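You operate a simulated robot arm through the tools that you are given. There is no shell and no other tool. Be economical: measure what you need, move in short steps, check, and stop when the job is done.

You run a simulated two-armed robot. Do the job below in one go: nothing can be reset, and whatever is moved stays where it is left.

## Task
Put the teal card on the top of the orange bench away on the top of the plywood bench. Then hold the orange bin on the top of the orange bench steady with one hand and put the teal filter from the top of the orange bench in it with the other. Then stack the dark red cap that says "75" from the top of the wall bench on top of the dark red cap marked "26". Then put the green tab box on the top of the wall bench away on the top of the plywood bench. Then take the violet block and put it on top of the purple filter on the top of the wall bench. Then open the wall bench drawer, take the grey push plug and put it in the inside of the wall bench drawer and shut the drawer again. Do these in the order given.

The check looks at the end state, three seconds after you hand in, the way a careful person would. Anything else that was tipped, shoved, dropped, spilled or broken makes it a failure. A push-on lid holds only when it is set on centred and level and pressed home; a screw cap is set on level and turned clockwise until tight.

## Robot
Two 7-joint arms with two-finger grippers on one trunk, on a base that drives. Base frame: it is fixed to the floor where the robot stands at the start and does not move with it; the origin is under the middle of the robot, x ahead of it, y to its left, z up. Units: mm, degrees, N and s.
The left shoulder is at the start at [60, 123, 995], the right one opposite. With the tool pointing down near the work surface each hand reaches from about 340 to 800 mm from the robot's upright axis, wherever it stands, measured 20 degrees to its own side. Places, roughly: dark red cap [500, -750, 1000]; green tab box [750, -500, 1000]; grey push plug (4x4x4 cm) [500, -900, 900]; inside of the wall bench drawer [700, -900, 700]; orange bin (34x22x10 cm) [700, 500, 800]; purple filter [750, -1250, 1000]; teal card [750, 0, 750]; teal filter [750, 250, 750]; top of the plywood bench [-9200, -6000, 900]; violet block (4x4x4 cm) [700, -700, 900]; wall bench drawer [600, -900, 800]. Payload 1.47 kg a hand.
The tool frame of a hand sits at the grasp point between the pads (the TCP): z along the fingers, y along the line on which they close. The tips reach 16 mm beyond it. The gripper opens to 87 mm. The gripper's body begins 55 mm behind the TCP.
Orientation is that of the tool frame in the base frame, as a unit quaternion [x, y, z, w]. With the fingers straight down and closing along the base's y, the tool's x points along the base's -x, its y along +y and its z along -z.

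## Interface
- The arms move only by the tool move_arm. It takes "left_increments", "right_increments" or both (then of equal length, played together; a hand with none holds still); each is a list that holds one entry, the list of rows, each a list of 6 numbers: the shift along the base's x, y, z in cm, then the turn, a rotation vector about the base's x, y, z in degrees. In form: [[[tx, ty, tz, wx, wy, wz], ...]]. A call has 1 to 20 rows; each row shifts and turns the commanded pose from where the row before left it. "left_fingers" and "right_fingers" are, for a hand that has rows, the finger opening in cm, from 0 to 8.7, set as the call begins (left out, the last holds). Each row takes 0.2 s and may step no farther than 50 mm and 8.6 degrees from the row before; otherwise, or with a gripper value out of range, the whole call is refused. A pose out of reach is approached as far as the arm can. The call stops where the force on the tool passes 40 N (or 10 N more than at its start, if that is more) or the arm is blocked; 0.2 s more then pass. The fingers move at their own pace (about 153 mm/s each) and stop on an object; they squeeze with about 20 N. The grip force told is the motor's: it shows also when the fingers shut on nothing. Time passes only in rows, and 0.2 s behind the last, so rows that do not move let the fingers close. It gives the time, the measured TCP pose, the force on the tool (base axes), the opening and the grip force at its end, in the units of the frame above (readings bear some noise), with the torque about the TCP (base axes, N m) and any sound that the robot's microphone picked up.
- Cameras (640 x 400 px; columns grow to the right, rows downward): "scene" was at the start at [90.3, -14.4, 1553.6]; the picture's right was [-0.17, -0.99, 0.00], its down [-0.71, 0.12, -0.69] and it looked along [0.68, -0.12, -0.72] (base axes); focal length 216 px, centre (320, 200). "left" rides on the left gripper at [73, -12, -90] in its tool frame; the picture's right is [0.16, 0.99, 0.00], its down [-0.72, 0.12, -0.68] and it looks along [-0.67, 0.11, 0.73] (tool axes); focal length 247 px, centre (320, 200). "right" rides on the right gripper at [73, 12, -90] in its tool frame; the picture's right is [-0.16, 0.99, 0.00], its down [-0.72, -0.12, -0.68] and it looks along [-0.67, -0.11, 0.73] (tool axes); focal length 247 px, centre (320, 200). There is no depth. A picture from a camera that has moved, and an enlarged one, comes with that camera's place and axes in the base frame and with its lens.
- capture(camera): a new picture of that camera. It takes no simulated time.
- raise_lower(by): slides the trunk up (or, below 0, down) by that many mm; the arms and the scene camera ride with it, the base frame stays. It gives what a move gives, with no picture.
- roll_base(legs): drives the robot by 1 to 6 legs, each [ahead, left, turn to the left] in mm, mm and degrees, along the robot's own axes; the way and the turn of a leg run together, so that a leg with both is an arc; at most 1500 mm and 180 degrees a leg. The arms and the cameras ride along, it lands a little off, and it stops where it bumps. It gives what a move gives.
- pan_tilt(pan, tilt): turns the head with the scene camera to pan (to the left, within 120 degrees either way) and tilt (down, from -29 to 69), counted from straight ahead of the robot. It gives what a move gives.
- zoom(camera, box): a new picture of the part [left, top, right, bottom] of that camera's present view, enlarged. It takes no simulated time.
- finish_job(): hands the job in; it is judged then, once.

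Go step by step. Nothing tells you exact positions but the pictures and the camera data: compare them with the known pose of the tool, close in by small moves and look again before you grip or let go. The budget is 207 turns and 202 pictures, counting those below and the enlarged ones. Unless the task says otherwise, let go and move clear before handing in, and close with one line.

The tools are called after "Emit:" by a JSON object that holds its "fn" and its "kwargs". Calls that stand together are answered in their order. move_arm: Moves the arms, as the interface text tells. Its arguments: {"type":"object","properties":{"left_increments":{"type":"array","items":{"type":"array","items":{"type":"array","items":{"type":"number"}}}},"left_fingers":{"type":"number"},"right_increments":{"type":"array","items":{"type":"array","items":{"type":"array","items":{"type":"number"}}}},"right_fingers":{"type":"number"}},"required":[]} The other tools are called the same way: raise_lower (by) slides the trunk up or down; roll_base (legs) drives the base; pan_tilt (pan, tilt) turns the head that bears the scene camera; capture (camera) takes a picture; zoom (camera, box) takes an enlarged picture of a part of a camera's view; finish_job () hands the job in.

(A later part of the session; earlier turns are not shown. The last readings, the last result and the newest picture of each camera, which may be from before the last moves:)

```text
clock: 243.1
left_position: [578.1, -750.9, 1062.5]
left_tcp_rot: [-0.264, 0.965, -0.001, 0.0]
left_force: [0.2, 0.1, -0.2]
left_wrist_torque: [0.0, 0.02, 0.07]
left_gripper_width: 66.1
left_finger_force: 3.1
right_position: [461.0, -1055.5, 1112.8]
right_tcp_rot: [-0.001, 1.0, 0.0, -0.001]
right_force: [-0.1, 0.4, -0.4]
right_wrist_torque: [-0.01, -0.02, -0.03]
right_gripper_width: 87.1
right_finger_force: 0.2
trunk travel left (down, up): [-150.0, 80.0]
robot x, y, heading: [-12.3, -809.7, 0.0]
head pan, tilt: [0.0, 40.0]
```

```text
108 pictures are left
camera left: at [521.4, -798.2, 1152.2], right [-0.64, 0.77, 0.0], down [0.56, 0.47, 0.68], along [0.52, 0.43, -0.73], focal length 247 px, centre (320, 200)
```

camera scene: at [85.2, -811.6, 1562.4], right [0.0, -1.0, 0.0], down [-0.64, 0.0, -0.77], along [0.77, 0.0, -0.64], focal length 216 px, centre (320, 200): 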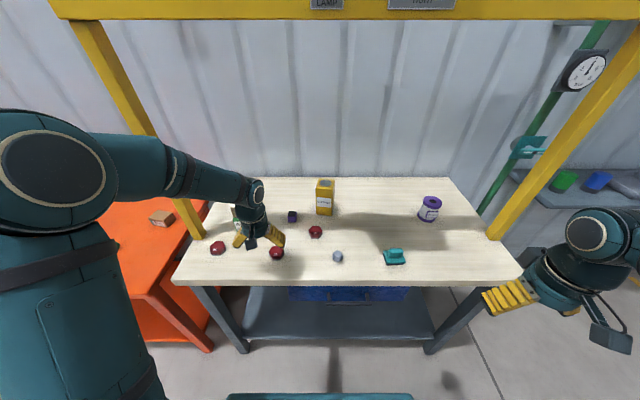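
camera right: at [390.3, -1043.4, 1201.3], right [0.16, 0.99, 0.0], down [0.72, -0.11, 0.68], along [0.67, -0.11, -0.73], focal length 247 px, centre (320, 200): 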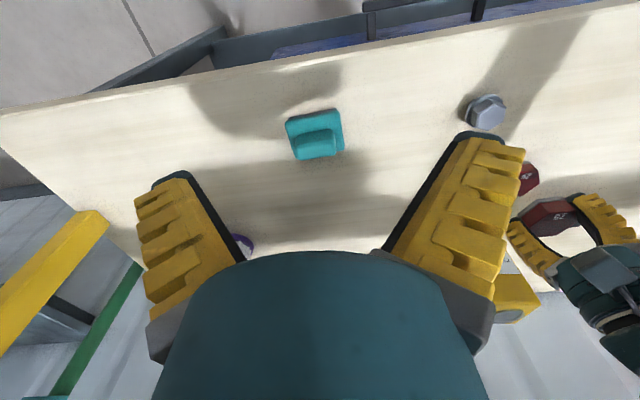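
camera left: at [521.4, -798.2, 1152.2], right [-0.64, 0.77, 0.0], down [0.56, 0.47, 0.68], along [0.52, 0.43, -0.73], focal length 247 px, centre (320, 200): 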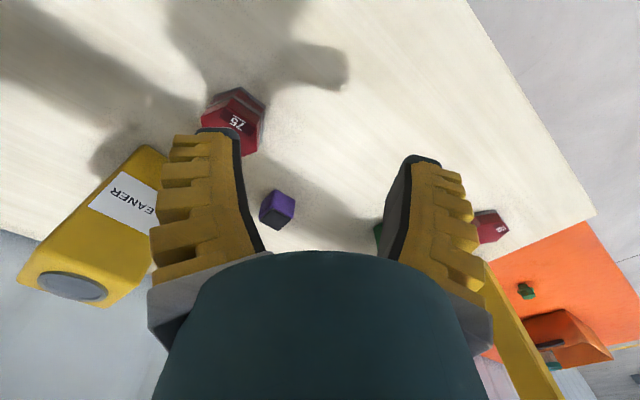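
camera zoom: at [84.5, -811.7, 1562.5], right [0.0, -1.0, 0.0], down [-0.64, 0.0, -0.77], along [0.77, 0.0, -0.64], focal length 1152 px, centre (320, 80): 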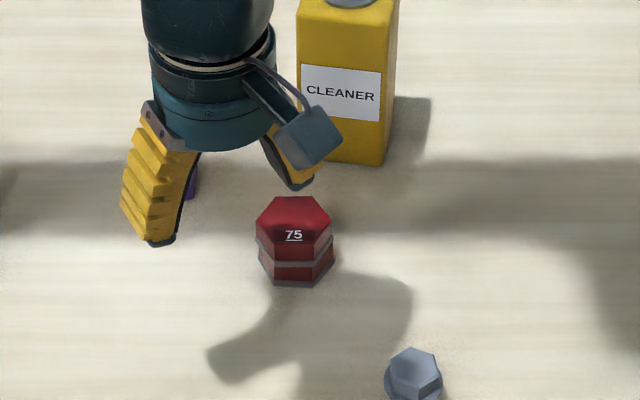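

The stack is neat. Next the green tab box; I bring the left hand above it, turning so the fingers close along x.

Emit:
{"fn": "move_arm", "kwargs": {"left_increments": [[[0, 3, 0.8, 0, 0, 7.5], [0, 3, 0.8, 0, 0, 7.5], [0, 3, 0.8, 0, 0, 7.5], [0, 3, 0.8, 0, 0, 7.5], [0, 3, 0.8, 0, 0, 7.5], [0, 3, 0.8, 0, 0, 7.5], [1, 3, 0, 0, 0, 7.5], [1, 2.5, 0, 0, 0, 7.5]]], "left_fingers": 8.7}}

Emit:
{"fn": "capture", "kwargs": {"camera": "left"}}

Emit:
{"fn": "capture", "kwargs": {"camera": "scene"}}

Emit:
{"fn": "zoom", "kwargs": {"camera": "scene", "box": [180, 160, 300, 260]}}

```text
clock: 244.9
left_position: [599.5, -514.0, 1110.3]
left_tcp_rot: [0.712, -0.702, 0.0, 0.001]
left_force: [0.9, 1.0, 0.5]
left_wrist_torque: [-0.02, -0.01, 0.02]
left_gripper_width: 87.0
left_finger_force: 0.1
right_position: [461.5, -1054.6, 1112.8]
right_tcp_rot: [0.0, 1.0, 0.0, 0.0]
right_force: [0.5, 0.2, 0.1]
right_wrist_torque: [0.02, -0.01, 0.01]
right_gripper_width: 86.8
right_finger_force: 0.0
trunk travel left (down, up): [-150.0, 80.0]
robot x, y, heading: [-12.3, -809.2, 0.2]
head pan, tilt: [0.0, 40.0]
```

```text
107 pictures are left
camera left: at [610.9, -587.1, 1199.6], right [-0.99, -0.17, 0.0], down [-0.13, 0.72, 0.68], along [-0.12, 0.67, -0.73], focal length 247 px, centre (320, 200)
```

left: 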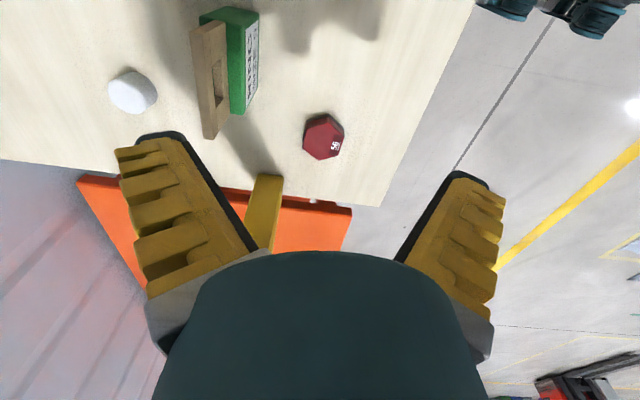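

```text
106 pictures are left
camera scene: at [85.6, -811.5, 1562.4], right [0.0, -1.0, 0.0], down [-0.64, 0.0, -0.77], along [0.77, 0.0, -0.64], focal length 216 px, centre (320, 200)
```

scene: 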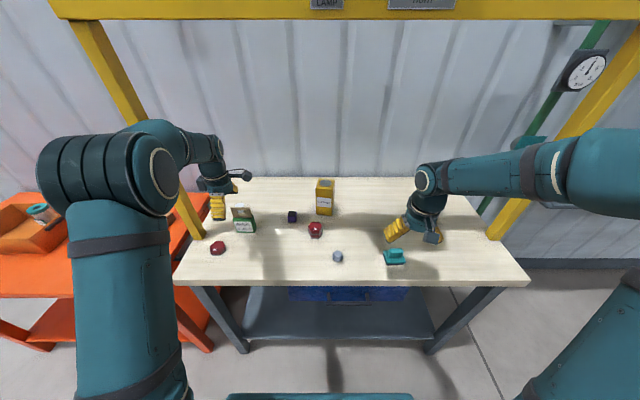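

```text
4.00 times, centred on (240, 210) of scene
camera zoom: at [85.6, -811.5, 1562.4], right [0.0, -1.0, 0.0], down [-0.64, 0.0, -0.77], along [0.77, 0.0, -0.64], focal length 864 px, centre (640, 160)
```

zoom: 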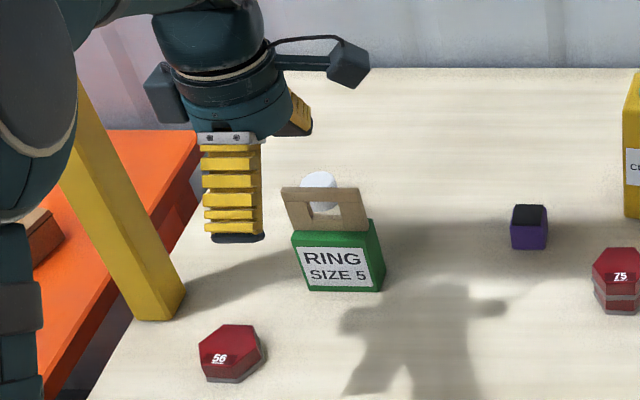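

The tab rises from the rear part of the box. I move over it for a better look.

Emit:
{"fn": "move_arm", "kwargs": {"left_increments": [[[4, 0, 0, 0, 0, 0], [4, 0, 0, 0, 0, 0]]]}}

Emit:
{"fn": "capture", "kwargs": {"camera": "left"}}

Emit:
{"fn": "zoom", "kwargs": {"camera": "scene", "box": [215, 180, 275, 240]}}

```text
clock: 245.5
left_position: [678.1, -515.7, 1108.8]
left_tcp_rot: [0.712, -0.702, -0.001, 0.001]
left_force: [1.3, -0.2, -0.2]
left_wrist_torque: [0.01, 0.01, 0.01]
left_gripper_width: 87.1
left_finger_force: 0.0
right_position: [462.0, -1056.3, 1111.2]
right_tcp_rot: [-0.001, 1.0, 0.001, 0.001]
right_force: [-0.3, -0.3, -0.7]
right_wrist_torque: [0.04, 0.06, 0.01]
right_gripper_width: 87.0
right_finger_force: 0.0
trunk travel left (down, up): [-150.0, 80.0]
robot x, y, heading: [-9.3, -809.5, 0.3]
head pan, tilt: [0.0, 40.0]
```

```text
104 pictures are left
camera left: at [690.5, -588.1, 1198.2], right [-0.99, -0.17, 0.0], down [-0.12, 0.72, 0.68], along [-0.12, 0.67, -0.73], focal length 247 px, centre (320, 200)
```

left: 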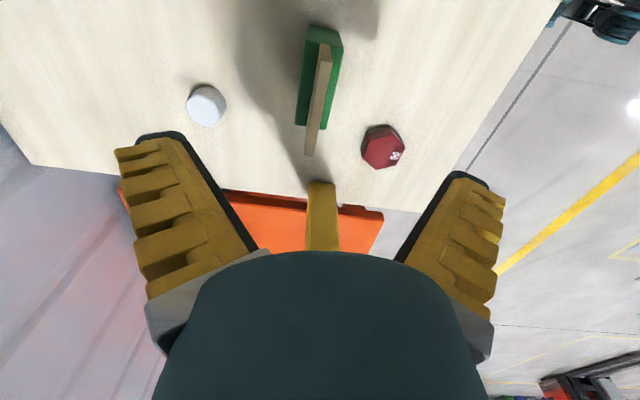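

```text
6.67 times, centred on (245, 210) of scene
camera zoom: at [86.3, -811.9, 1562.3], right [0.0, -1.0, 0.0], down [-0.64, 0.0, -0.77], along [0.77, 0.0, -0.64], focal length 1440 px, centre (820, 133)
```

zoom: 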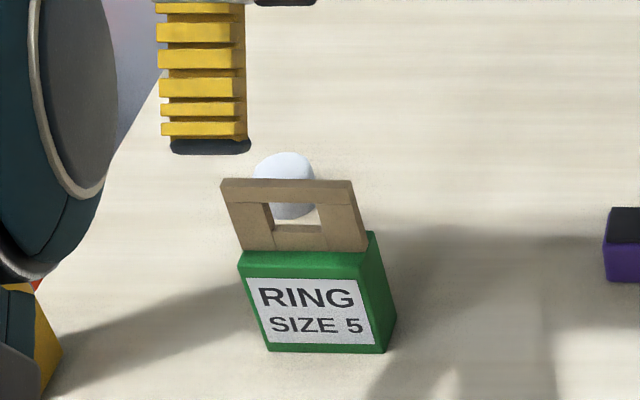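

The box is about 75 × 30 × 66 mm with its tab in the middle, at (678, -512). I descend with the fingers straddling it.

Emit:
{"fn": "move_arm", "kwargs": {"left_increments": [[[0, 0.2, -4, 0, 0, -0.8], [0, 0, -4, 0, 0, 0], [0, 0, -2, 0, 0, 0]]]}}

Emit:
{"fn": "capture", "kwargs": {"camera": "left"}}

Emit:
{"fn": "zoom", "kwargs": {"camera": "scene", "box": [205, 170, 285, 240]}}

```text
clock: 246.3
left_position: [679.1, -512.4, 1008.1]
left_tcp_rot: [-0.707, 0.707, 0.001, -0.002]
left_force: [-0.3, -0.8, -0.5]
left_wrist_torque: [0.01, 0.01, 0.01]
left_gripper_width: 86.8
left_finger_force: 0.0
right_position: [462.4, -1054.5, 1111.0]
right_tcp_rot: [-0.001, 1.0, 0.0, 0.0]
right_force: [0.1, 0.1, 0.0]
right_wrist_torque: [0.01, 0.01, -0.02]
right_gripper_width: 87.0
right_finger_force: 0.0
trunk travel left (down, up): [-150.0, 80.0]
robot x, y, heading: [-12.4, -811.2, 0.4]
head pan, tilt: [0.0, 40.0]
```

```text
102 pictures are left
camera left: at [690.4, -586.1, 1098.6], right [-0.99, -0.16, 0.0], down [-0.11, 0.72, 0.68], along [-0.11, 0.67, -0.73], focal length 247 px, centre (320, 200)
```

left: 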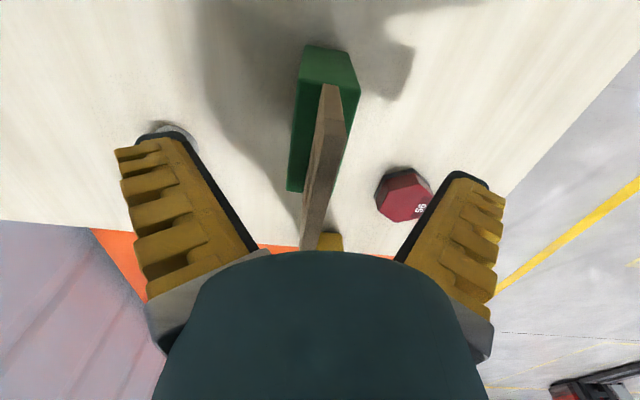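

```text
5.71 times, centred on (245, 205) of scene
camera zoom: at [85.9, -811.8, 1562.4], right [0.0, -1.0, 0.0], down [-0.64, 0.0, -0.77], along [0.77, 0.0, -0.64], focal length 1234 px, centre (749, 171)
```

zoom: 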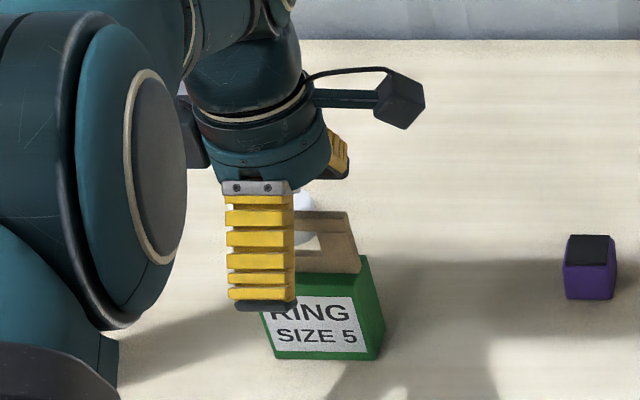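

The tab is a sturdy 6 mm board about 55 mm high, so I grip its solid lower bar just above the box. I lower to z 991 and close.

Emit:
{"fn": "move_arm", "kwargs": {"left_increments": [[[0.1, 0, -1, 0, 0, 0], [0, 0, -0.7, 0, 0, 0], [0, 0, 0, 0, 0, 0]]], "left_fingers": 5}}

Emit:
{"fn": "capture", "kwargs": {"camera": "left"}}

Emit:
{"fn": "zoom", "kwargs": {"camera": "scene", "box": [205, 170, 285, 240]}}

```text
clock: 247.1
left_position: [679.8, -513.9, 992.2]
left_tcp_rot: [-0.706, 0.708, 0.0, 0.001]
left_force: [-1.4, -0.2, 0.2]
left_wrist_torque: [0.02, 0.03, 0.03]
left_gripper_width: 55.4
left_finger_force: 3.6
right_position: [461.8, -1055.2, 1112.4]
right_tcp_rot: [0.0, 1.0, 0.0, 0.0]
right_force: [-0.5, -0.1, 1.1]
right_wrist_torque: [0.03, 0.0, -0.02]
right_gripper_width: 87.5
right_finger_force: 0.1
trunk travel left (down, up): [-150.0, 80.0]
robot x, y, heading: [-12.5, -809.2, 0.1]
head pan, tilt: [0.0, 40.0]
```

```text
100 pictures are left
camera left: at [690.7, -586.5, 1082.2], right [-0.99, -0.16, 0.0], down [-0.11, 0.72, 0.68], along [-0.11, 0.67, -0.73], focal length 247 px, centre (320, 200)
```

left: 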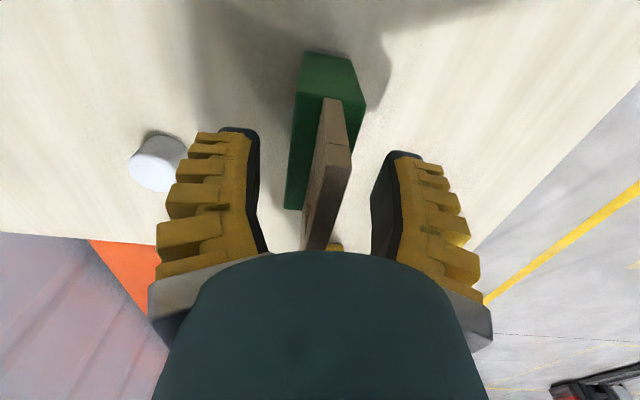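

```text
5.71 times, centred on (245, 205) of scene
camera zoom: at [85.4, -812.0, 1562.4], right [0.0, -1.0, 0.0], down [-0.64, 0.0, -0.77], along [0.77, 0.0, -0.64], focal length 1234 px, centre (749, 171)
```

zoom: 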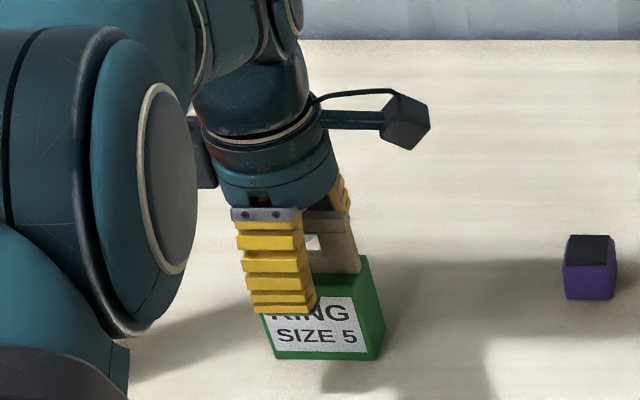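

Emit:
{"fn": "move_arm", "kwargs": {"left_increments": [[[0, 0, 0, 0, 0, 0], [0, 0, 0, 0, 0, 0], [0, 0, 0, 0, 0, 0], [0, 0, 0, 0, 0, 0]]], "left_fingers": 0}}

Emit:
{"fn": "capture", "kwargs": {"camera": "left"}}

Emit:
{"fn": "zoom", "kwargs": {"camera": "scene", "box": [205, 170, 285, 240]}}

```text
clock: 248.1
left_position: [679.0, -513.5, 992.9]
left_tcp_rot: [-0.706, 0.708, 0.0, 0.0]
left_force: [0.1, -0.6, 0.5]
left_wrist_torque: [-0.02, 0.0, 0.01]
left_gripper_width: 5.8
left_finger_force: 19.8
right_position: [460.3, -1054.6, 1111.9]
right_tcp_rot: [0.0, 1.0, 0.0, 0.0]
right_force: [0.2, -0.5, -0.6]
right_wrist_torque: [-0.03, -0.01, 0.04]
right_gripper_width: 86.9
right_finger_force: 0.0
trunk travel left (down, up): [-150.0, 80.0]
robot x, y, heading: [-9.7, -811.7, 0.1]
head pan, tilt: [0.0, 40.0]
```

```text
98 pictures are left
camera left: at [690.8, -586.4, 1082.4], right [-0.99, -0.16, 0.0], down [-0.11, 0.72, 0.68], along [-0.11, 0.67, -0.73], focal length 247 px, centre (320, 200)
```

left: 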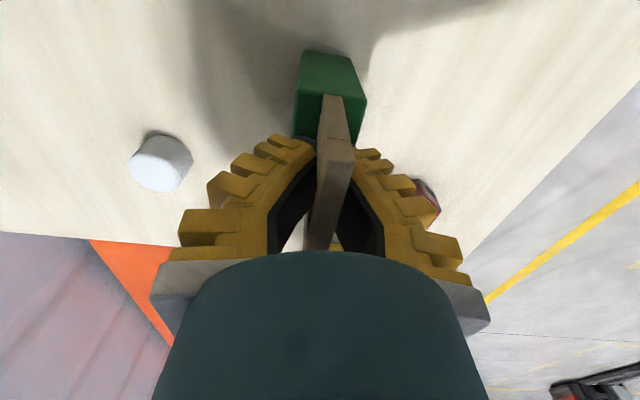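

```text
5.71 times, centred on (245, 205) of scene
camera zoom: at [85.4, -812.0, 1562.4], right [0.0, -1.0, 0.0], down [-0.64, 0.0, -0.77], along [0.77, 0.0, -0.64], focal length 1234 px, centre (749, 171)
```

zoom: 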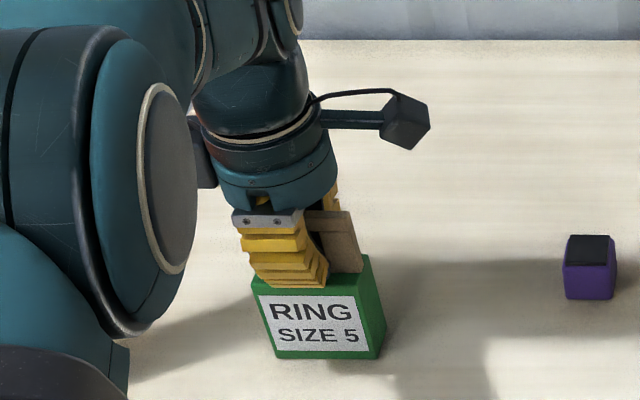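

Tab gripped (6 mm). I lift and check.

Emit:
{"fn": "move_arm", "kwargs": {"left_increments": [[[0, 0, 0.5, 0, 0, 0], [0, 0, 1.5, 0, 0, 0], [0, 0, 3, 0, 0, 0], [0, 0, 3, 0, 0, 0], [0, 0, 0, 0, 0, 0]]]}}

Emit:
{"fn": "capture", "kwargs": {"camera": "left"}}

Emit:
{"fn": "zoom", "kwargs": {"camera": "scene", "box": [195, 140, 295, 240]}}

```text
clock: 249.3
left_position: [679.8, -512.0, 1072.5]
left_tcp_rot: [-0.707, 0.708, 0.001, -0.001]
left_force: [0.2, -0.4, -1.6]
left_wrist_torque: [0.03, 0.0, 0.0]
left_gripper_width: 5.9
left_finger_force: 20.2
right_position: [462.5, -1055.1, 1112.2]
right_tcp_rot: [0.0, 1.0, 0.001, 0.0]
right_force: [0.3, 0.3, 0.7]
right_wrist_torque: [0.02, 0.04, -0.01]
right_gripper_width: 86.9
right_finger_force: 0.1
trunk travel left (down, up): [-150.0, 80.0]
robot x, y, heading: [-12.1, -808.3, 0.0]
head pan, tilt: [0.0, 40.0]
```

```text
96 pictures are left
camera left: at [690.7, -586.3, 1162.0], right [-0.99, -0.16, 0.0], down [-0.11, 0.72, 0.68], along [-0.11, 0.67, -0.73], focal length 247 px, centre (320, 200)
```

left: 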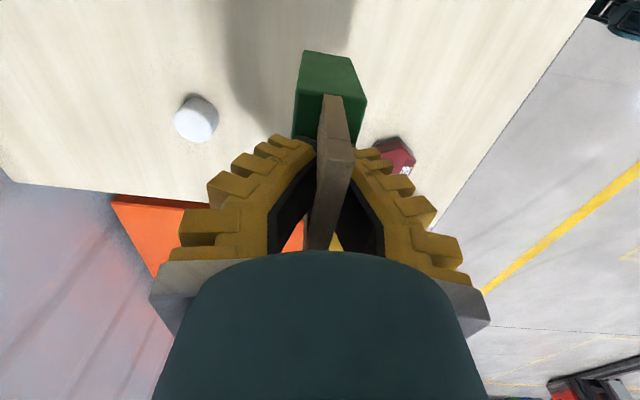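

```text
4.00 times, centred on (245, 190) of scene
camera zoom: at [85.7, -812.0, 1562.4], right [0.0, -1.0, 0.0], down [-0.64, 0.0, -0.77], along [0.77, 0.0, -0.64], focal length 864 px, centre (620, 240)
```

zoom: 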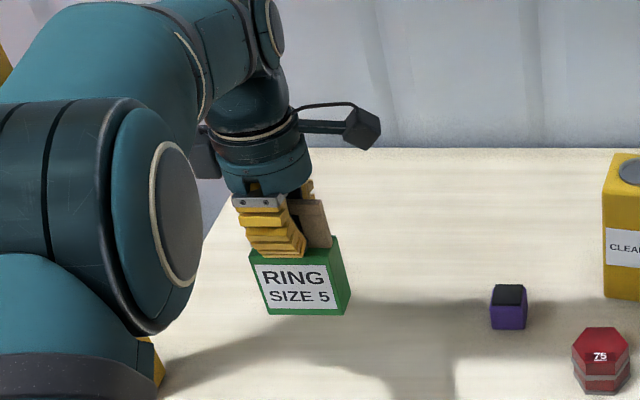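

Held firmly. I lift it higher, draw both arms in, and drive off again.

Emit:
{"fn": "move_arm", "kwargs": {"left_increments": [[[0, 0, 3, 0, 0, 0], [0, 0, 3, 0, 0, 0], [-4, -2, 0, 0, 0, 0], [-4, -2, 0, 0, 0, 0], [-4, -2, 0, 0, 0, 0], [-4, -2, 0, 0, 0, 0], [-4, -2, 0, 0, 0, 0], [-4, -2, 0, 0, 0, 0], [-3, -2, 0, 0, 0, 0], [0, 0, 0, 0, 0, 0]]], "right_increments": [[[-2, -1.3, 0.5, 0, 0, 0], [-2, -1.3, 0.5, 0, 0, 0], [-2, -1.3, 0.5, 0, 0, 0], [-2, -1.3, 0.5, 0, 0, 0], [-2, -1.3, 0.5, 0, 0, 0], [-2, -1.3, 0.5, 0, 0, 0], [-2, -1.3, 0.5, 0, 0, 0], [-2, -1.3, 0.5, 0, 0, 0], [-2, -1.3, 0.5, 0, 0, 0], [-2, -1.3, 0.5, 0, 0, 0]]]}}

Emit:
{"fn": "roll_base", "kwargs": {"legs": [[-700, 0, 0]]}}

Emit:
{"fn": "capture", "kwargs": {"camera": "left"}}

```text
clock: 251.5
left_position: [408.7, -654.1, 1131.9]
left_tcp_rot: [-0.707, 0.708, 0.0, 0.0]
left_force: [-0.3, -0.7, -1.2]
left_wrist_torque: [-0.01, 0.0, -0.02]
left_gripper_width: 6.1
left_finger_force: 19.7
right_position: [260.5, -1185.3, 1162.2]
right_tcp_rot: [0.0, 1.0, 0.001, 0.001]
right_force: [-0.3, -0.4, -0.7]
right_wrist_torque: [-0.06, -0.02, 0.02]
right_gripper_width: 87.2
right_finger_force: 0.0
trunk travel left (down, up): [-150.0, 80.0]
robot x, y, heading: [-7.8, -810.9, 0.1]
head pan, tilt: [0.0, 40.0]
```

```text
clock: 255.4
left_position: [-289.4, -655.5, 1130.5]
left_tcp_rot: [-0.706, 0.708, 0.0, 0.0]
left_force: [0.0, 0.9, -1.1]
left_wrist_torque: [0.01, -0.01, 0.04]
left_gripper_width: 6.1
left_finger_force: 20.2
right_position: [-438.4, -1188.8, 1161.5]
right_tcp_rot: [-0.002, 1.0, 0.0, 0.0]
right_force: [0.0, 0.5, 0.0]
right_wrist_torque: [-0.01, -0.01, -0.01]
right_gripper_width: 87.1
right_finger_force: 0.1
trunk travel left (down, up): [-150.0, 80.0]
robot x, y, heading: [-709.3, -814.9, 0.2]
head pan, tilt: [0.0, 40.0]
```

```text
94 pictures are left
camera left: at [-278.1, -728.7, 1221.3], right [-0.99, -0.16, 0.0], down [-0.11, 0.72, 0.68], along [-0.11, 0.67, -0.73], focal length 247 px, centre (320, 200)
```

left: 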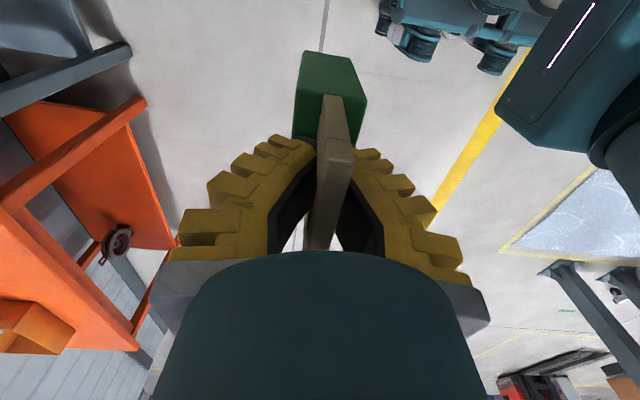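

Emit:
{"fn": "roll_base", "kwargs": {"legs": [[0, 0, -110.9], [1500, 0, 0], [1500, 0, 0], [1147, 0, 0], [0, 0, -75.2]]}}

```text
clock: 283.1
left_position: [-2667.5, -4754.7, 1131.0]
left_tcp_rot: [0.75, 0.662, 0.0, 0.001]
left_force: [-0.4, -0.1, -2.0]
left_wrist_torque: [0.0, -0.01, -0.01]
left_gripper_width: 6.0
left_finger_force: 20.5
right_position: [-2456.9, -4244.6, 1160.8]
right_tcp_rot: [0.998, -0.059, 0.0, 0.0]
right_force: [0.4, 0.1, 0.1]
right_wrist_torque: [0.03, 0.04, -0.01]
right_gripper_width: 86.8
right_finger_force: 0.0
trunk travel left (down, up): [-150.0, 80.0]
robot x, y, heading: [-2231.7, -4646.7, 173.1]
head pan, tilt: [0.0, 40.0]
```

Emit:
{"fn": "roll_base", "kwargs": {"legs": [[0, 0, 1.9], [1500, 0, 0], [777, 0, 0], [0, 0, 5], [1500, 0, 0]]}}

```text
clock: 302.3
left_position: [-6456.7, -4603.4, 1131.2]
left_tcp_rot: [0.712, 0.702, 0.0, 0.0]
left_force: [0.9, 0.9, -1.3]
left_wrist_torque: [0.03, -0.03, -0.02]
left_gripper_width: 6.0
left_finger_force: 20.0
right_position: [-6302.9, -4073.4, 1162.0]
right_tcp_rot: [1.0, -0.004, 0.0, 0.0]
right_force: [-0.9, -1.0, -0.9]
right_wrist_torque: [-0.04, 0.03, 0.01]
right_gripper_width: 86.8
right_finger_force: 0.1
trunk travel left (down, up): [-150.0, 80.0]
robot x, y, heading: [-6033.9, -4449.5, 179.8]
head pan, tilt: [0.0, 40.0]
```

Emit:
{"fn": "roll_base", "kwargs": {"legs": [[1500, 0, 0], [1466, 0, 0], [0, 0, 90.2], [600, 0, 0]]}}

Emit:
{"fn": "pan_tilt", "kwargs": {"pan": 0, "tilt": 40}}

Emit:
{"fn": "capture", "kwargs": {"camera": "scene"}}

```text
clock: 323.4
left_position: [-8847.6, -5464.1, 1131.1]
left_tcp_rot: [0.007, 1.0, 0.001, -0.001]
left_force: [0.4, -0.2, -0.6]
left_wrist_torque: [0.02, -0.02, -0.03]
left_gripper_width: 6.1
left_finger_force: 19.8
right_position: [-9378.7, -5310.4, 1161.7]
right_tcp_rot: [0.71, 0.704, 0.001, 0.0]
right_force: [0.1, 0.0, -0.1]
right_wrist_torque: [-0.02, 0.0, -0.02]
right_gripper_width: 87.0
right_finger_force: 0.0
trunk travel left (down, up): [-150.0, 80.0]
robot x, y, heading: [-9003.0, -5043.8, -90.4]
head pan, tilt: [0.0, 40.0]
```

```text
clock: 324.0
left_position: [-8848.8, -5464.1, 1131.4]
left_tcp_rot: [0.007, 1.0, 0.0, 0.001]
left_force: [-0.1, 0.1, 0.3]
left_wrist_torque: [-0.02, -0.02, -0.01]
left_gripper_width: 6.0
left_finger_force: 20.3
right_position: [-9378.0, -5309.8, 1161.2]
right_tcp_rot: [0.711, 0.704, 0.0, 0.001]
right_force: [0.2, 0.1, -1.0]
right_wrist_torque: [0.01, 0.0, -0.03]
right_gripper_width: 87.0
right_finger_force: 0.1
trunk travel left (down, up): [-150.0, 80.0]
robot x, y, heading: [-8999.4, -5041.7, -90.6]
head pan, tilt: [0.0, 40.0]
```

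```text
93 pictures are left
camera scene: at [-9000.9, -5138.7, 1562.4], right [-1.0, 0.01, 0.0], down [0.01, 0.64, -0.77], along [-0.01, -0.77, -0.64], focal length 216 px, centre (320, 200)
```

scene: 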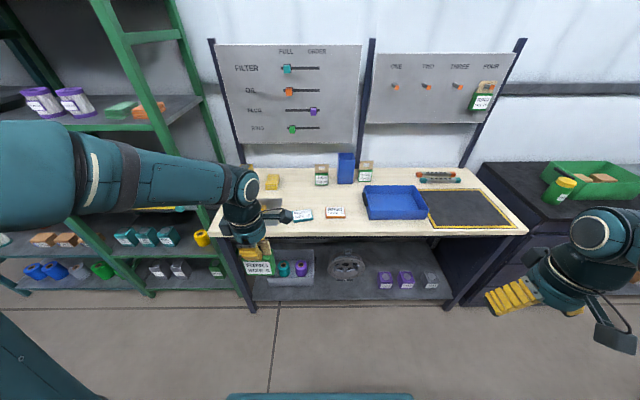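

Emit:
{"fn": "roll_base", "kwargs": {"legs": [[245, 0, 0.6]]}}

Emit:
{"fn": "pan_tilt", "kwargs": {"pan": 0, "tilt": 46}}

Emit:
{"fn": "move_arm", "kwargs": {"left_increments": [[[-3.5, -3, 0, 0, 0, 0], [-3.5, -3, 0, 0, 0, 0], [-3.5, -3, 0, 0, 0, 0], [-2.5, -4, 0, 0, 0, 0]]]}}

Emit:
{"fn": "capture", "kwargs": {"camera": "scene"}}

Emit:
{"fn": "zoom", "kwargs": {"camera": "scene", "box": [230, 140, 430, 265]}}

```text
clock: 325.8
left_position: [-8844.8, -5706.2, 1131.3]
left_tcp_rot: [0.001, 1.0, 0.002, 0.001]
left_force: [0.5, -0.6, -0.8]
left_wrist_torque: [0.01, -0.02, 0.03]
left_gripper_width: 6.1
left_finger_force: 20.5
right_position: [-9377.2, -5556.8, 1161.5]
right_tcp_rot: [0.707, 0.707, 0.0, 0.0]
right_force: [-0.6, -0.1, -0.1]
right_wrist_torque: [-0.01, 0.0, -0.01]
right_gripper_width: 86.9
right_finger_force: 0.0
trunk travel left (down, up): [-150.0, 80.0]
robot x, y, heading: [-9002.2, -5285.4, -89.7]
head pan, tilt: [0.0, 40.0]
```

```text
clock: 326.5
left_position: [-8844.7, -5704.9, 1131.6]
left_tcp_rot: [0.002, 1.0, -0.001, 0.0]
left_force: [0.9, -0.4, -0.5]
left_wrist_torque: [0.01, -0.02, 0.01]
left_gripper_width: 5.8
left_finger_force: 20.2
right_position: [-9375.9, -5556.2, 1163.1]
right_tcp_rot: [0.707, 0.707, 0.0, 0.0]
right_force: [0.8, 0.5, -0.1]
right_wrist_torque: [-0.01, 0.01, 0.01]
right_gripper_width: 87.0
right_finger_force: 0.1
trunk travel left (down, up): [-150.0, 80.0]
robot x, y, heading: [-8999.3, -5285.7, -90.0]
head pan, tilt: [0.0, 46.0]
```

```text
clock: 327.5
left_position: [-8975.8, -5837.6, 1132.1]
left_tcp_rot: [0.001, 1.0, 0.001, 0.0]
left_force: [0.4, -1.0, -1.2]
left_wrist_torque: [0.0, -0.01, -0.03]
left_gripper_width: 5.9
left_finger_force: 20.8
right_position: [-9377.7, -5557.3, 1161.6]
right_tcp_rot: [0.707, 0.707, 0.0, -0.001]
right_force: [-0.7, 0.2, 0.1]
right_wrist_torque: [0.04, -0.02, 0.03]
right_gripper_width: 86.9
right_finger_force: 0.1
trunk travel left (down, up): [-150.0, 80.0]
robot x, y, heading: [-9003.7, -5283.1, -89.9]
head pan, tilt: [0.0, 46.0]
```

```text
92 pictures are left
camera scene: at [-9001.6, -5377.9, 1553.6], right [-1.0, 0.0, 0.0], down [0.0, 0.72, -0.69], along [0.0, -0.69, -0.72], focal length 216 px, centre (320, 200)
```

scene: 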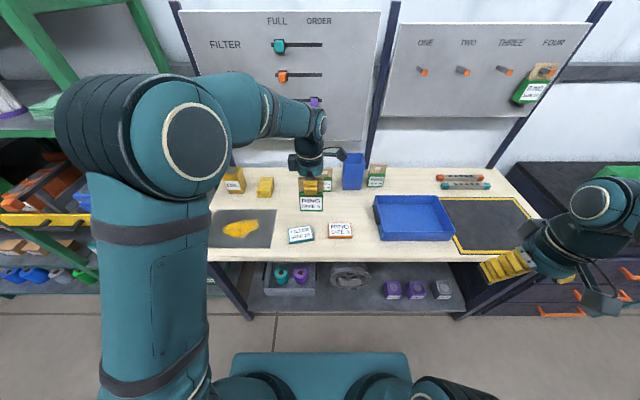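

```text
3.20 times, centred on (330, 202) of scene
camera zoom: at [-9001.6, -5377.9, 1553.6], right [-1.0, 0.0, 0.0], down [0.0, 0.72, -0.69], along [0.0, -0.69, -0.72], focal length 691 px, centre (288, 192)
```

zoom: 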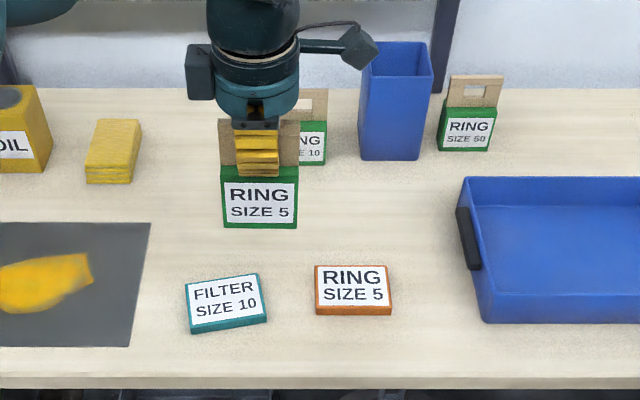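

I carry the box to the clear area behind the cards, about (-8976, -5985), and lower it.

Emit:
{"fn": "move_arm", "kwargs": {"left_increments": [[[0, -4.9, 0, 0, 0, 0], [0, -4.9, 0, 0, 0, 0], [0, -4.9, 0, 0, 0, 0], [0, 0, -4.5, 0, 0, 0], [0, 0, -4.5, 0, 0, 0], [0, 0, -4, 0, 0, 0], [0, 0, 0, 0, 0, 0]]]}}

Emit:
{"fn": "zoom", "kwargs": {"camera": "scene", "box": [230, 140, 430, 265]}}

Emit:
{"fn": "capture", "kwargs": {"camera": "left"}}

```text
clock: 329.1
left_position: [-8975.2, -5982.4, 1001.1]
left_tcp_rot: [0.001, 1.0, 0.0, 0.0]
left_force: [1.1, 0.0, -0.6]
left_wrist_torque: [-0.02, 0.02, -0.01]
left_gripper_width: 6.0
left_finger_force: 19.5
right_position: [-9376.4, -5556.4, 1161.9]
right_tcp_rot: [0.707, 0.707, 0.0, 0.0]
right_force: [0.3, 0.2, 0.1]
right_wrist_torque: [0.02, 0.01, 0.01]
right_gripper_width: 87.2
right_finger_force: 0.0
trunk travel left (down, up): [-150.0, 80.0]
robot x, y, heading: [-8999.7, -5284.0, -90.0]
head pan, tilt: [0.0, 46.0]
```

```text
3.20 times, centred on (330, 202) of scene
camera zoom: at [-9000.9, -5376.3, 1553.8], right [-1.0, 0.0, 0.0], down [0.0, 0.72, -0.69], along [0.0, -0.69, -0.72], focal length 691 px, centre (288, 192)
```

zoom: 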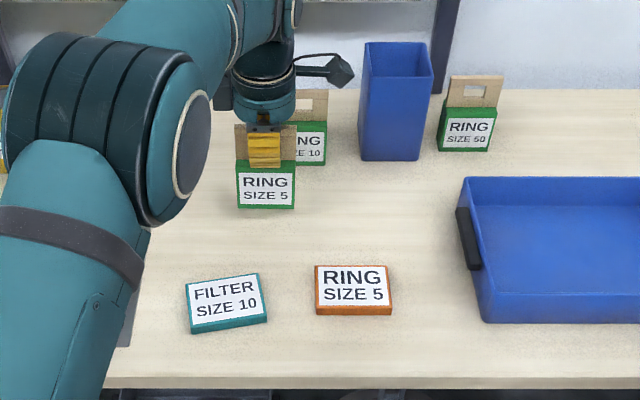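

```text
89 pictures are left
camera left: at [-9048.0, -5994.0, 1090.8], right [-0.15, 0.99, 0.0], down [0.72, 0.11, 0.68], along [0.67, 0.11, -0.73], focal length 247 px, centre (320, 200)
```

left: 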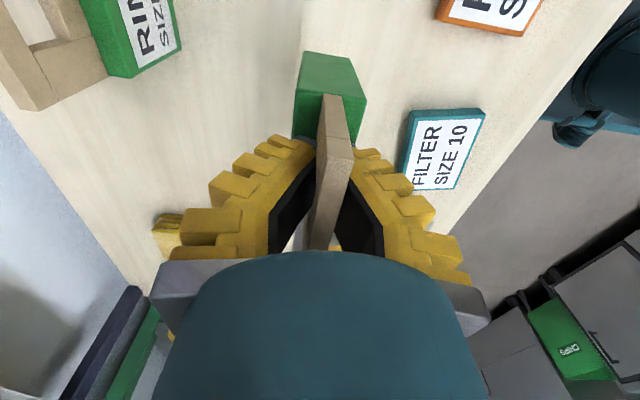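

Emit:
{"fn": "move_arm", "kwargs": {"left_increments": [[[0, 0, -2, 0, 0, 0], [0, 0, -1, 0, 0, 0], [0, 0, -0.4, 0, 0, 0], [0, 0, -0.4, 0, 0, 0], [0, 0, 0, 0, 0, 0]]]}}

Emit:
{"fn": "zoom", "kwargs": {"camera": "scene", "box": [270, 160, 370, 222]}}

```text
clock: 330.3
left_position: [-8975.2, -5982.9, 964.3]
left_tcp_rot: [0.001, 1.0, -0.001, -0.001]
left_force: [-0.1, 1.4, -1.0]
left_wrist_torque: [0.0, -0.01, 0.05]
left_gripper_width: 6.2
left_finger_force: 20.1
right_position: [-9378.1, -5557.7, 1162.9]
right_tcp_rot: [0.707, 0.707, -0.001, 0.0]
right_force: [0.1, 0.3, -0.5]
right_wrist_torque: [-0.03, -0.03, -0.02]
right_gripper_width: 86.9
right_finger_force: 0.0
trunk travel left (down, up): [-150.0, 80.0]
robot x, y, heading: [-9006.3, -5283.8, -90.0]
head pan, tilt: [0.0, 46.0]
```

```text
6.40 times, centred on (320, 191) of scene
camera zoom: at [-9000.9, -5376.4, 1553.8], right [-1.0, 0.0, 0.0], down [0.0, 0.72, -0.69], along [0.0, -0.69, -0.72], focal length 1382 px, centre (320, 258)
```

zoom: 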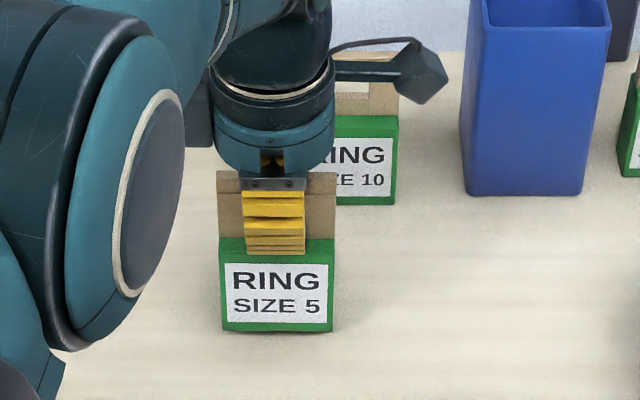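

Emit:
{"fn": "move_arm", "kwargs": {"left_increments": [[[0, 0, -0.3, 0, 0, 0], [0, 0, -0.2, 0, 0, 0], [0, 0, -0.2, 0, 0, 0], [0, 0, -0.2, 0, 0, 0], [0, 0, 0, 0, 0, 0]]]}}

```text
clock: 331.5
left_position: [-8973.8, -5982.0, 955.0]
left_tcp_rot: [0.002, 1.0, 0.0, 0.0]
left_force: [0.5, -0.4, -0.6]
left_wrist_torque: [0.0, 0.01, 0.02]
left_gripper_width: 6.0
left_finger_force: 19.8
right_position: [-9376.0, -5555.9, 1162.3]
right_tcp_rot: [0.708, 0.707, 0.0, -0.001]
right_force: [1.0, 0.9, 0.6]
right_wrist_torque: [0.01, 0.01, 0.05]
right_gripper_width: 86.9
right_finger_force: 0.1
trunk travel left (down, up): [-150.0, 80.0]
robot x, y, heading: [-9000.7, -5289.1, -89.9]
head pan, tilt: [0.0, 46.0]
```

Emit:
{"fn": "move_arm", "kwargs": {"left_increments": [[[0, 0, -0.2, 0, 0, 0], [0, 0, -0.2, 0, 0, 0], [0, 0, -0.2, 0, 0, 0], [0, 0, 0, 0, 0, 0]]]}}

Emit:
{"fn": "zoom", "kwargs": {"camera": "scene", "box": [270, 160, 370, 222]}}

```text
clock: 332.5
left_position: [-8974.4, -5982.5, 950.7]
left_tcp_rot: [0.002, 1.0, -0.002, 0.001]
left_force: [5.5, -1.2, 19.6]
left_wrist_torque: [0.01, 0.03, 0.0]
left_gripper_width: 6.1
left_finger_force: 19.7
right_position: [-9376.2, -5554.2, 1161.9]
right_tcp_rot: [0.707, 0.707, 0.0, 0.001]
right_force: [-0.5, 0.3, -0.3]
right_wrist_torque: [0.02, -0.01, 0.0]
right_gripper_width: 86.8
right_finger_force: 0.1
trunk travel left (down, up): [-150.0, 80.0]
robot x, y, heading: [-9000.9, -5287.5, -89.8]
head pan, tilt: [0.0, 46.0]
```

```text
6.40 times, centred on (320, 191) of scene
camera zoom: at [-9000.2, -5374.6, 1554.0], right [-1.0, 0.0, 0.0], down [0.0, 0.72, -0.7], along [0.0, -0.7, -0.72], focal length 1382 px, centre (320, 258)
```

zoom: 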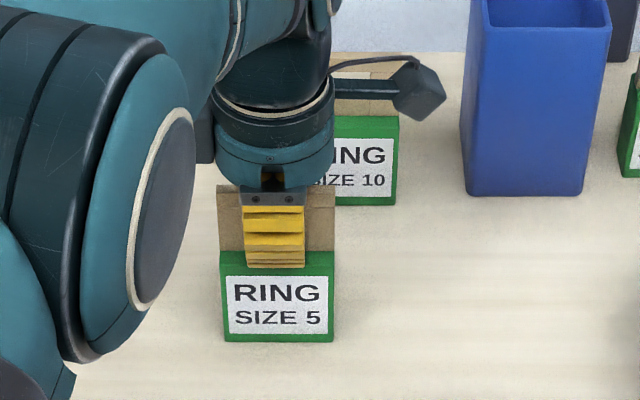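

Seated on the bench. I ease 1 mm, open, and go up.

Emit:
{"fn": "move_arm", "kwargs": {"left_increments": [[[0, 0, 0.15, 0, 0, 0], [0, 0, 0, 0, 0, 0]]]}}

Emit:
{"fn": "move_arm", "kwargs": {"left_increments": [[[0, 0, 0, 0, 0, 0], [0, 0, 0, 0, 0, 0], [0, 0, 0, 0, 0, 0], [0, 0, 2, 0, 0, 0], [0, 0, 4, 0, 0, 0], [0, 0, 4.5, 0, 0, 0], [0, 0, 4.5, 0, 0, 0], [0, 3, 3, 0, 0, 0], [0, 4.5, 0, 0, 0, 0], [0, 4.5, 0, 0, 0, 0], [0, 4.5, 0, 0, 0, 0], [0, 4.5, 0, 0, 0, 0], [0, 4.5, 0, 0, 0, 0]]], "left_fingers": 7}}

Emit:
{"fn": "zoom", "kwargs": {"camera": "scene", "box": [230, 140, 430, 265]}}

```text
clock: 333.1
left_position: [-8974.3, -5981.3, 950.7]
left_tcp_rot: [0.002, 1.0, 0.0, -0.001]
left_force: [5.7, -3.6, 17.7]
left_wrist_torque: [-0.05, -0.04, -0.01]
left_gripper_width: 5.8
left_finger_force: 20.4
right_position: [-9376.0, -5554.7, 1162.7]
right_tcp_rot: [0.707, 0.707, -0.001, 0.001]
right_force: [-0.6, -0.3, 0.5]
right_wrist_torque: [0.0, -0.03, 0.0]
right_gripper_width: 86.9
right_finger_force: 0.0
trunk travel left (down, up): [-150.0, 80.0]
robot x, y, heading: [-8999.9, -5287.3, -89.8]
head pan, tilt: [0.0, 46.0]
```

```text
clock: 335.9
left_position: [-8975.4, -5726.6, 1129.7]
left_tcp_rot: [0.001, 1.0, 0.001, 0.0]
left_force: [0.5, 0.5, 1.0]
left_wrist_torque: [-0.03, 0.0, 0.01]
left_gripper_width: 73.6
left_finger_force: 2.6
right_position: [-9375.8, -5555.1, 1162.3]
right_tcp_rot: [0.707, 0.707, -0.001, 0.001]
right_force: [0.1, 0.1, 0.1]
right_wrist_torque: [0.01, 0.03, 0.03]
right_gripper_width: 86.8
right_finger_force: 0.0
trunk travel left (down, up): [-150.0, 80.0]
robot x, y, heading: [-8996.9, -5288.1, -89.8]
head pan, tilt: [0.0, 46.0]
```

```text
3.20 times, centred on (330, 202) of scene
camera zoom: at [-9000.5, -5375.0, 1553.9], right [-1.0, 0.0, 0.0], down [0.0, 0.72, -0.7], along [0.0, -0.7, -0.72], focal length 691 px, centre (288, 192)
```

zoom: 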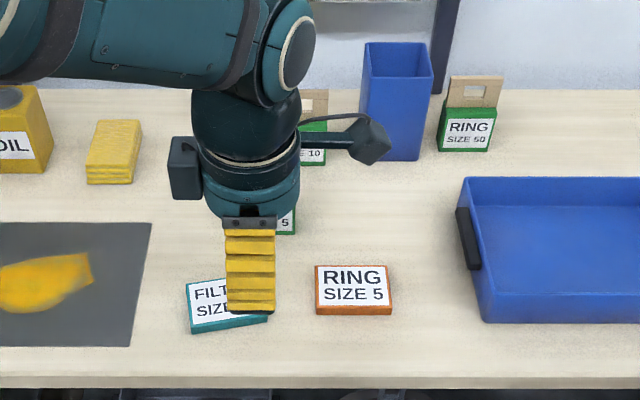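

Emit:
{"fn": "roll_base", "kwargs": {"legs": [[-830, 0, 0]]}}

Emit:
{"fn": "zoom", "kwargs": {"camera": "scene", "box": [240, 80, 440, 205]}}

Emit:
{"fn": "roll_base", "kwargs": {"legs": [[0, 0, 89.9], [1500, 0, 0], [1465, 0, 0]]}}

```text
clock: 340.3
left_position: [-8975.3, -4893.8, 1129.5]
left_tcp_rot: [-0.002, 1.0, 0.0, 0.0]
left_force: [0.3, 1.0, 0.6]
left_wrist_torque: [0.0, -0.01, -0.01]
left_gripper_width: 73.4
left_finger_force: 2.4
right_position: [-9379.3, -4726.3, 1161.8]
right_tcp_rot: [0.705, 0.71, 0.0, 0.0]
right_force: [0.4, 0.3, 1.0]
right_wrist_torque: [-0.01, 0.0, 0.01]
right_gripper_width: 87.3
right_finger_force: 0.0
trunk travel left (down, up): [-150.0, 80.0]
robot x, y, heading: [-9006.6, -4452.7, -89.5]
head pan, tilt: [0.0, 46.0]
```

```text
3.20 times, centred on (340, 142) of scene
camera zoom: at [-9004.9, -4543.2, 1553.8], right [-1.0, -0.01, 0.0], down [-0.01, 0.72, -0.69], along [0.01, -0.69, -0.72], focal length 691 px, centre (256, 384)
```

zoom: 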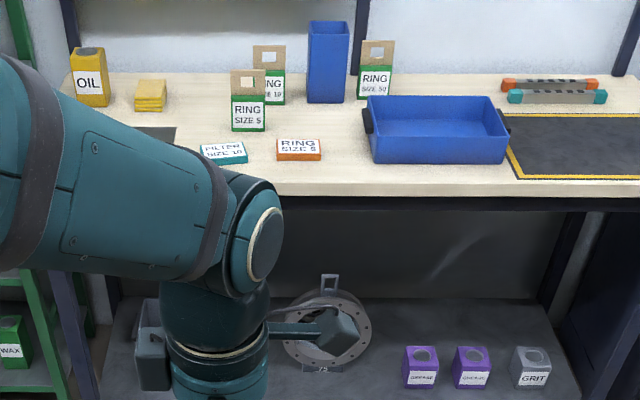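

```text
clock: 358.4
left_position: [-5603.2, -4404.0, 1129.4]
left_tcp_rot: [0.709, -0.705, -0.001, 0.001]
left_force: [-0.2, 1.0, 0.6]
left_wrist_torque: [0.01, -0.05, 0.02]
left_gripper_width: 73.6
left_finger_force: 2.4
right_position: [-5770.6, -4807.0, 1161.4]
right_tcp_rot: [-0.004, 1.0, 0.0, 0.0]
right_force: [0.7, -0.8, -0.8]
right_wrist_torque: [0.0, 0.02, 0.0]
right_gripper_width: 86.9
right_finger_force: 0.2
trunk travel left (down, up): [-150.0, 80.0]
robot x, y, heading: [-6047.3, -4436.9, 0.5]
head pan, tilt: [0.0, 46.0]
```

Both items stand on the plywood bench. Driving back to the wall bench.

Emit:
{"fn": "roll_base", "kwargs": {"legs": [[1500, 0, 0], [0, 0, -6.8], [1500, 0, 0], [834, 0, 0], [0, 0, 74.7]]}}

```text
clock: 380.7
left_position: [-2089.2, -4247.0, 1130.3]
left_tcp_rot: [0.983, -0.185, 0.0, 0.001]
left_force: [0.2, 0.2, 0.5]
left_wrist_torque: [0.02, 0.0, -0.01]
left_gripper_width: 73.6
left_finger_force: 2.6
right_position: [-1775.1, -4552.3, 1162.3]
right_tcp_rot: [-0.564, 0.826, 0.0, 0.0]
right_force: [-0.1, 0.3, 0.1]
right_wrist_torque: [-0.01, 0.04, 0.0]
right_gripper_width: 87.0
right_finger_force: 0.0
trunk travel left (down, up): [-150.0, 80.0]
robot x, y, heading: [-2225.7, -4671.6, 68.8]
head pan, tilt: [0.0, 46.0]
```

Emit:
{"fn": "roll_base", "kwargs": {"legs": [[0, 0, -1.6], [1500, 0, 0], [1500, 0, 0], [1200, 0, 0], [0, 0, -67.2]]}}

```text
clock: 404.2
left_position: [-106.1, -804.7, 1128.1]
left_tcp_rot: [-0.695, 0.719, 0.0, 0.0]
left_force: [-0.2, 0.0, 1.1]
left_wrist_torque: [0.02, -0.02, 0.0]
left_gripper_width: 73.6
left_finger_force: 2.9
right_position: [-289.7, -1200.9, 1161.7]
right_tcp_rot: [0.014, 1.0, 0.0, 0.001]
right_force: [-0.1, 0.2, 0.0]
right_wrist_torque: [-0.02, -0.02, -0.02]
right_gripper_width: 87.1
right_finger_force: 0.0
trunk travel left (down, up): [-150.0, 80.0]
robot x, y, heading: [-549.8, -821.3, -1.6]
head pan, tilt: [0.0, 46.0]
```

Emit:
{"fn": "roll_base", "kwargs": {"legs": [[0, 20, 1.6], [570, 0, 0]]}}

Emit:
{"fn": "capture", "kwargs": {"camera": "scene"}}

Emit:
{"fn": "zoom", "kwargs": {"camera": "scene", "box": [250, 130, 450, 255]}}

```text
clock: 407.9
left_position: [462.1, -771.6, 1128.3]
left_tcp_rot: [-0.706, 0.708, 0.0, -0.001]
left_force: [-0.5, -0.6, -0.2]
left_wrist_torque: [0.03, 0.0, 0.01]
left_gripper_width: 73.7
left_finger_force: 2.6
right_position: [290.2, -1173.2, 1161.4]
right_tcp_rot: [0.0, 1.0, 0.0, 0.001]
right_force: [0.6, -0.3, -0.5]
right_wrist_torque: [0.0, 0.0, -0.03]
right_gripper_width: 87.0
right_finger_force: 0.0
trunk travel left (down, up): [-150.0, 80.0]
robot x, y, heading: [25.0, -796.5, 0.1]
head pan, tilt: [0.0, 46.0]
```

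```text
84 pictures are left
camera scene: at [111.3, -798.4, 1553.7], right [0.0, -1.0, 0.0], down [-0.72, 0.0, -0.69], along [0.69, 0.0, -0.72], focal length 216 px, centre (320, 200)
```

scene: 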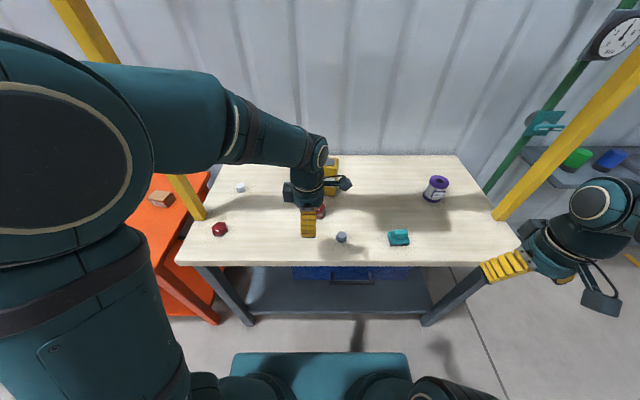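

```text
3.20 times, centred on (350, 192) of scene
camera zoom: at [111.3, -798.4, 1553.7], right [0.0, -1.0, 0.0], down [-0.72, 0.0, -0.69], along [0.69, 0.0, -0.72], focal length 691 px, centre (224, 224)
```

zoom: 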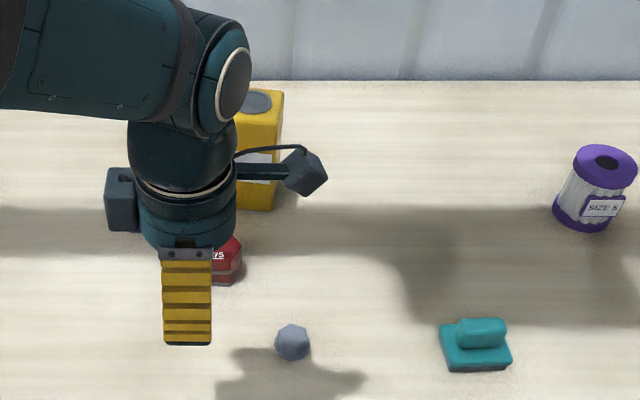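

Emit:
{"fn": "move_arm", "kwargs": {"left_increments": [[[4, 1.4, -0.8, 0, 0, 0], [4, 1.4, -0.8, 0, 0, 0], [4, 1.4, -0.8, 0, 0, 0], [4, 1.4, -0.8, 0, 0, 0], [4, 1.4, -0.8, 0, 0, 0], [4, 1.4, -0.8, 0, 0, 0]]]}}

Emit:
{"fn": "capture", "kwargs": {"camera": "left"}}

Emit:
{"fn": "zoom", "kwargs": {"camera": "scene", "box": [250, 140, 370, 230]}}

```text
clock: 409.3
left_position: [703.6, -685.7, 1080.4]
left_tcp_rot: [-0.706, 0.708, 0.0, 0.0]
left_force: [0.1, -0.6, 0.6]
left_wrist_torque: [0.02, 0.01, 0.03]
left_gripper_width: 73.6
left_finger_force: 2.6
right_position: [290.8, -1172.4, 1161.2]
right_tcp_rot: [0.0, 1.0, 0.0, -0.001]
right_force: [-0.1, -0.1, 0.3]
right_wrist_torque: [-0.01, 0.03, 0.01]
right_gripper_width: 86.9
right_finger_force: 0.1
trunk travel left (down, up): [-150.0, 80.0]
robot x, y, heading: [18.5, -801.2, -0.1]
head pan, tilt: [0.0, 46.0]
```

```text
82 pictures are left
camera left: at [714.3, -758.8, 1170.7], right [-0.99, -0.15, 0.0], down [-0.11, 0.72, 0.68], along [-0.11, 0.67, -0.73], focal length 247 px, centre (320, 200)
```

left: 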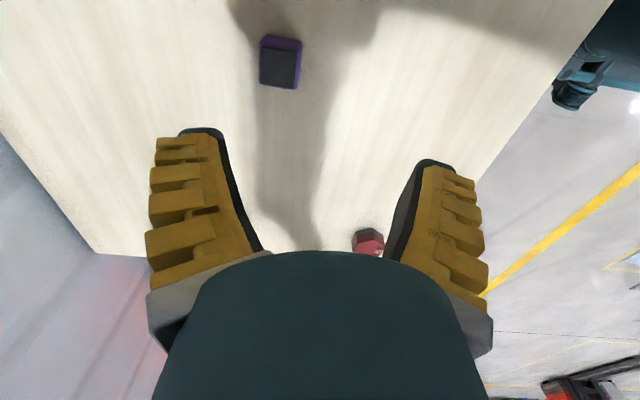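

```text
4.44 times, centred on (310, 185) of scene
camera zoom: at [112.3, -797.8, 1553.6], right [0.0, -1.0, 0.0], down [-0.72, 0.0, -0.69], along [0.69, 0.0, -0.72], focal length 960 px, centre (364, 267)
```

zoom: 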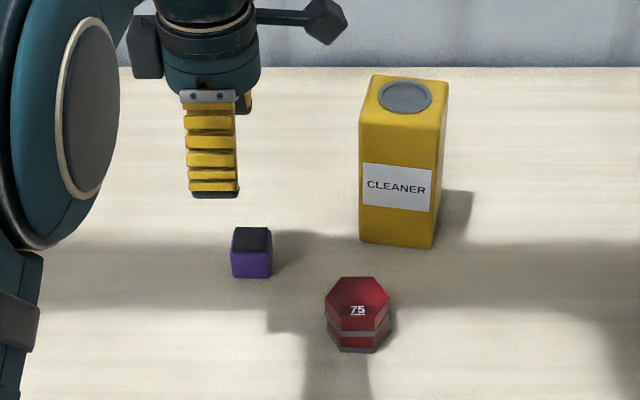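

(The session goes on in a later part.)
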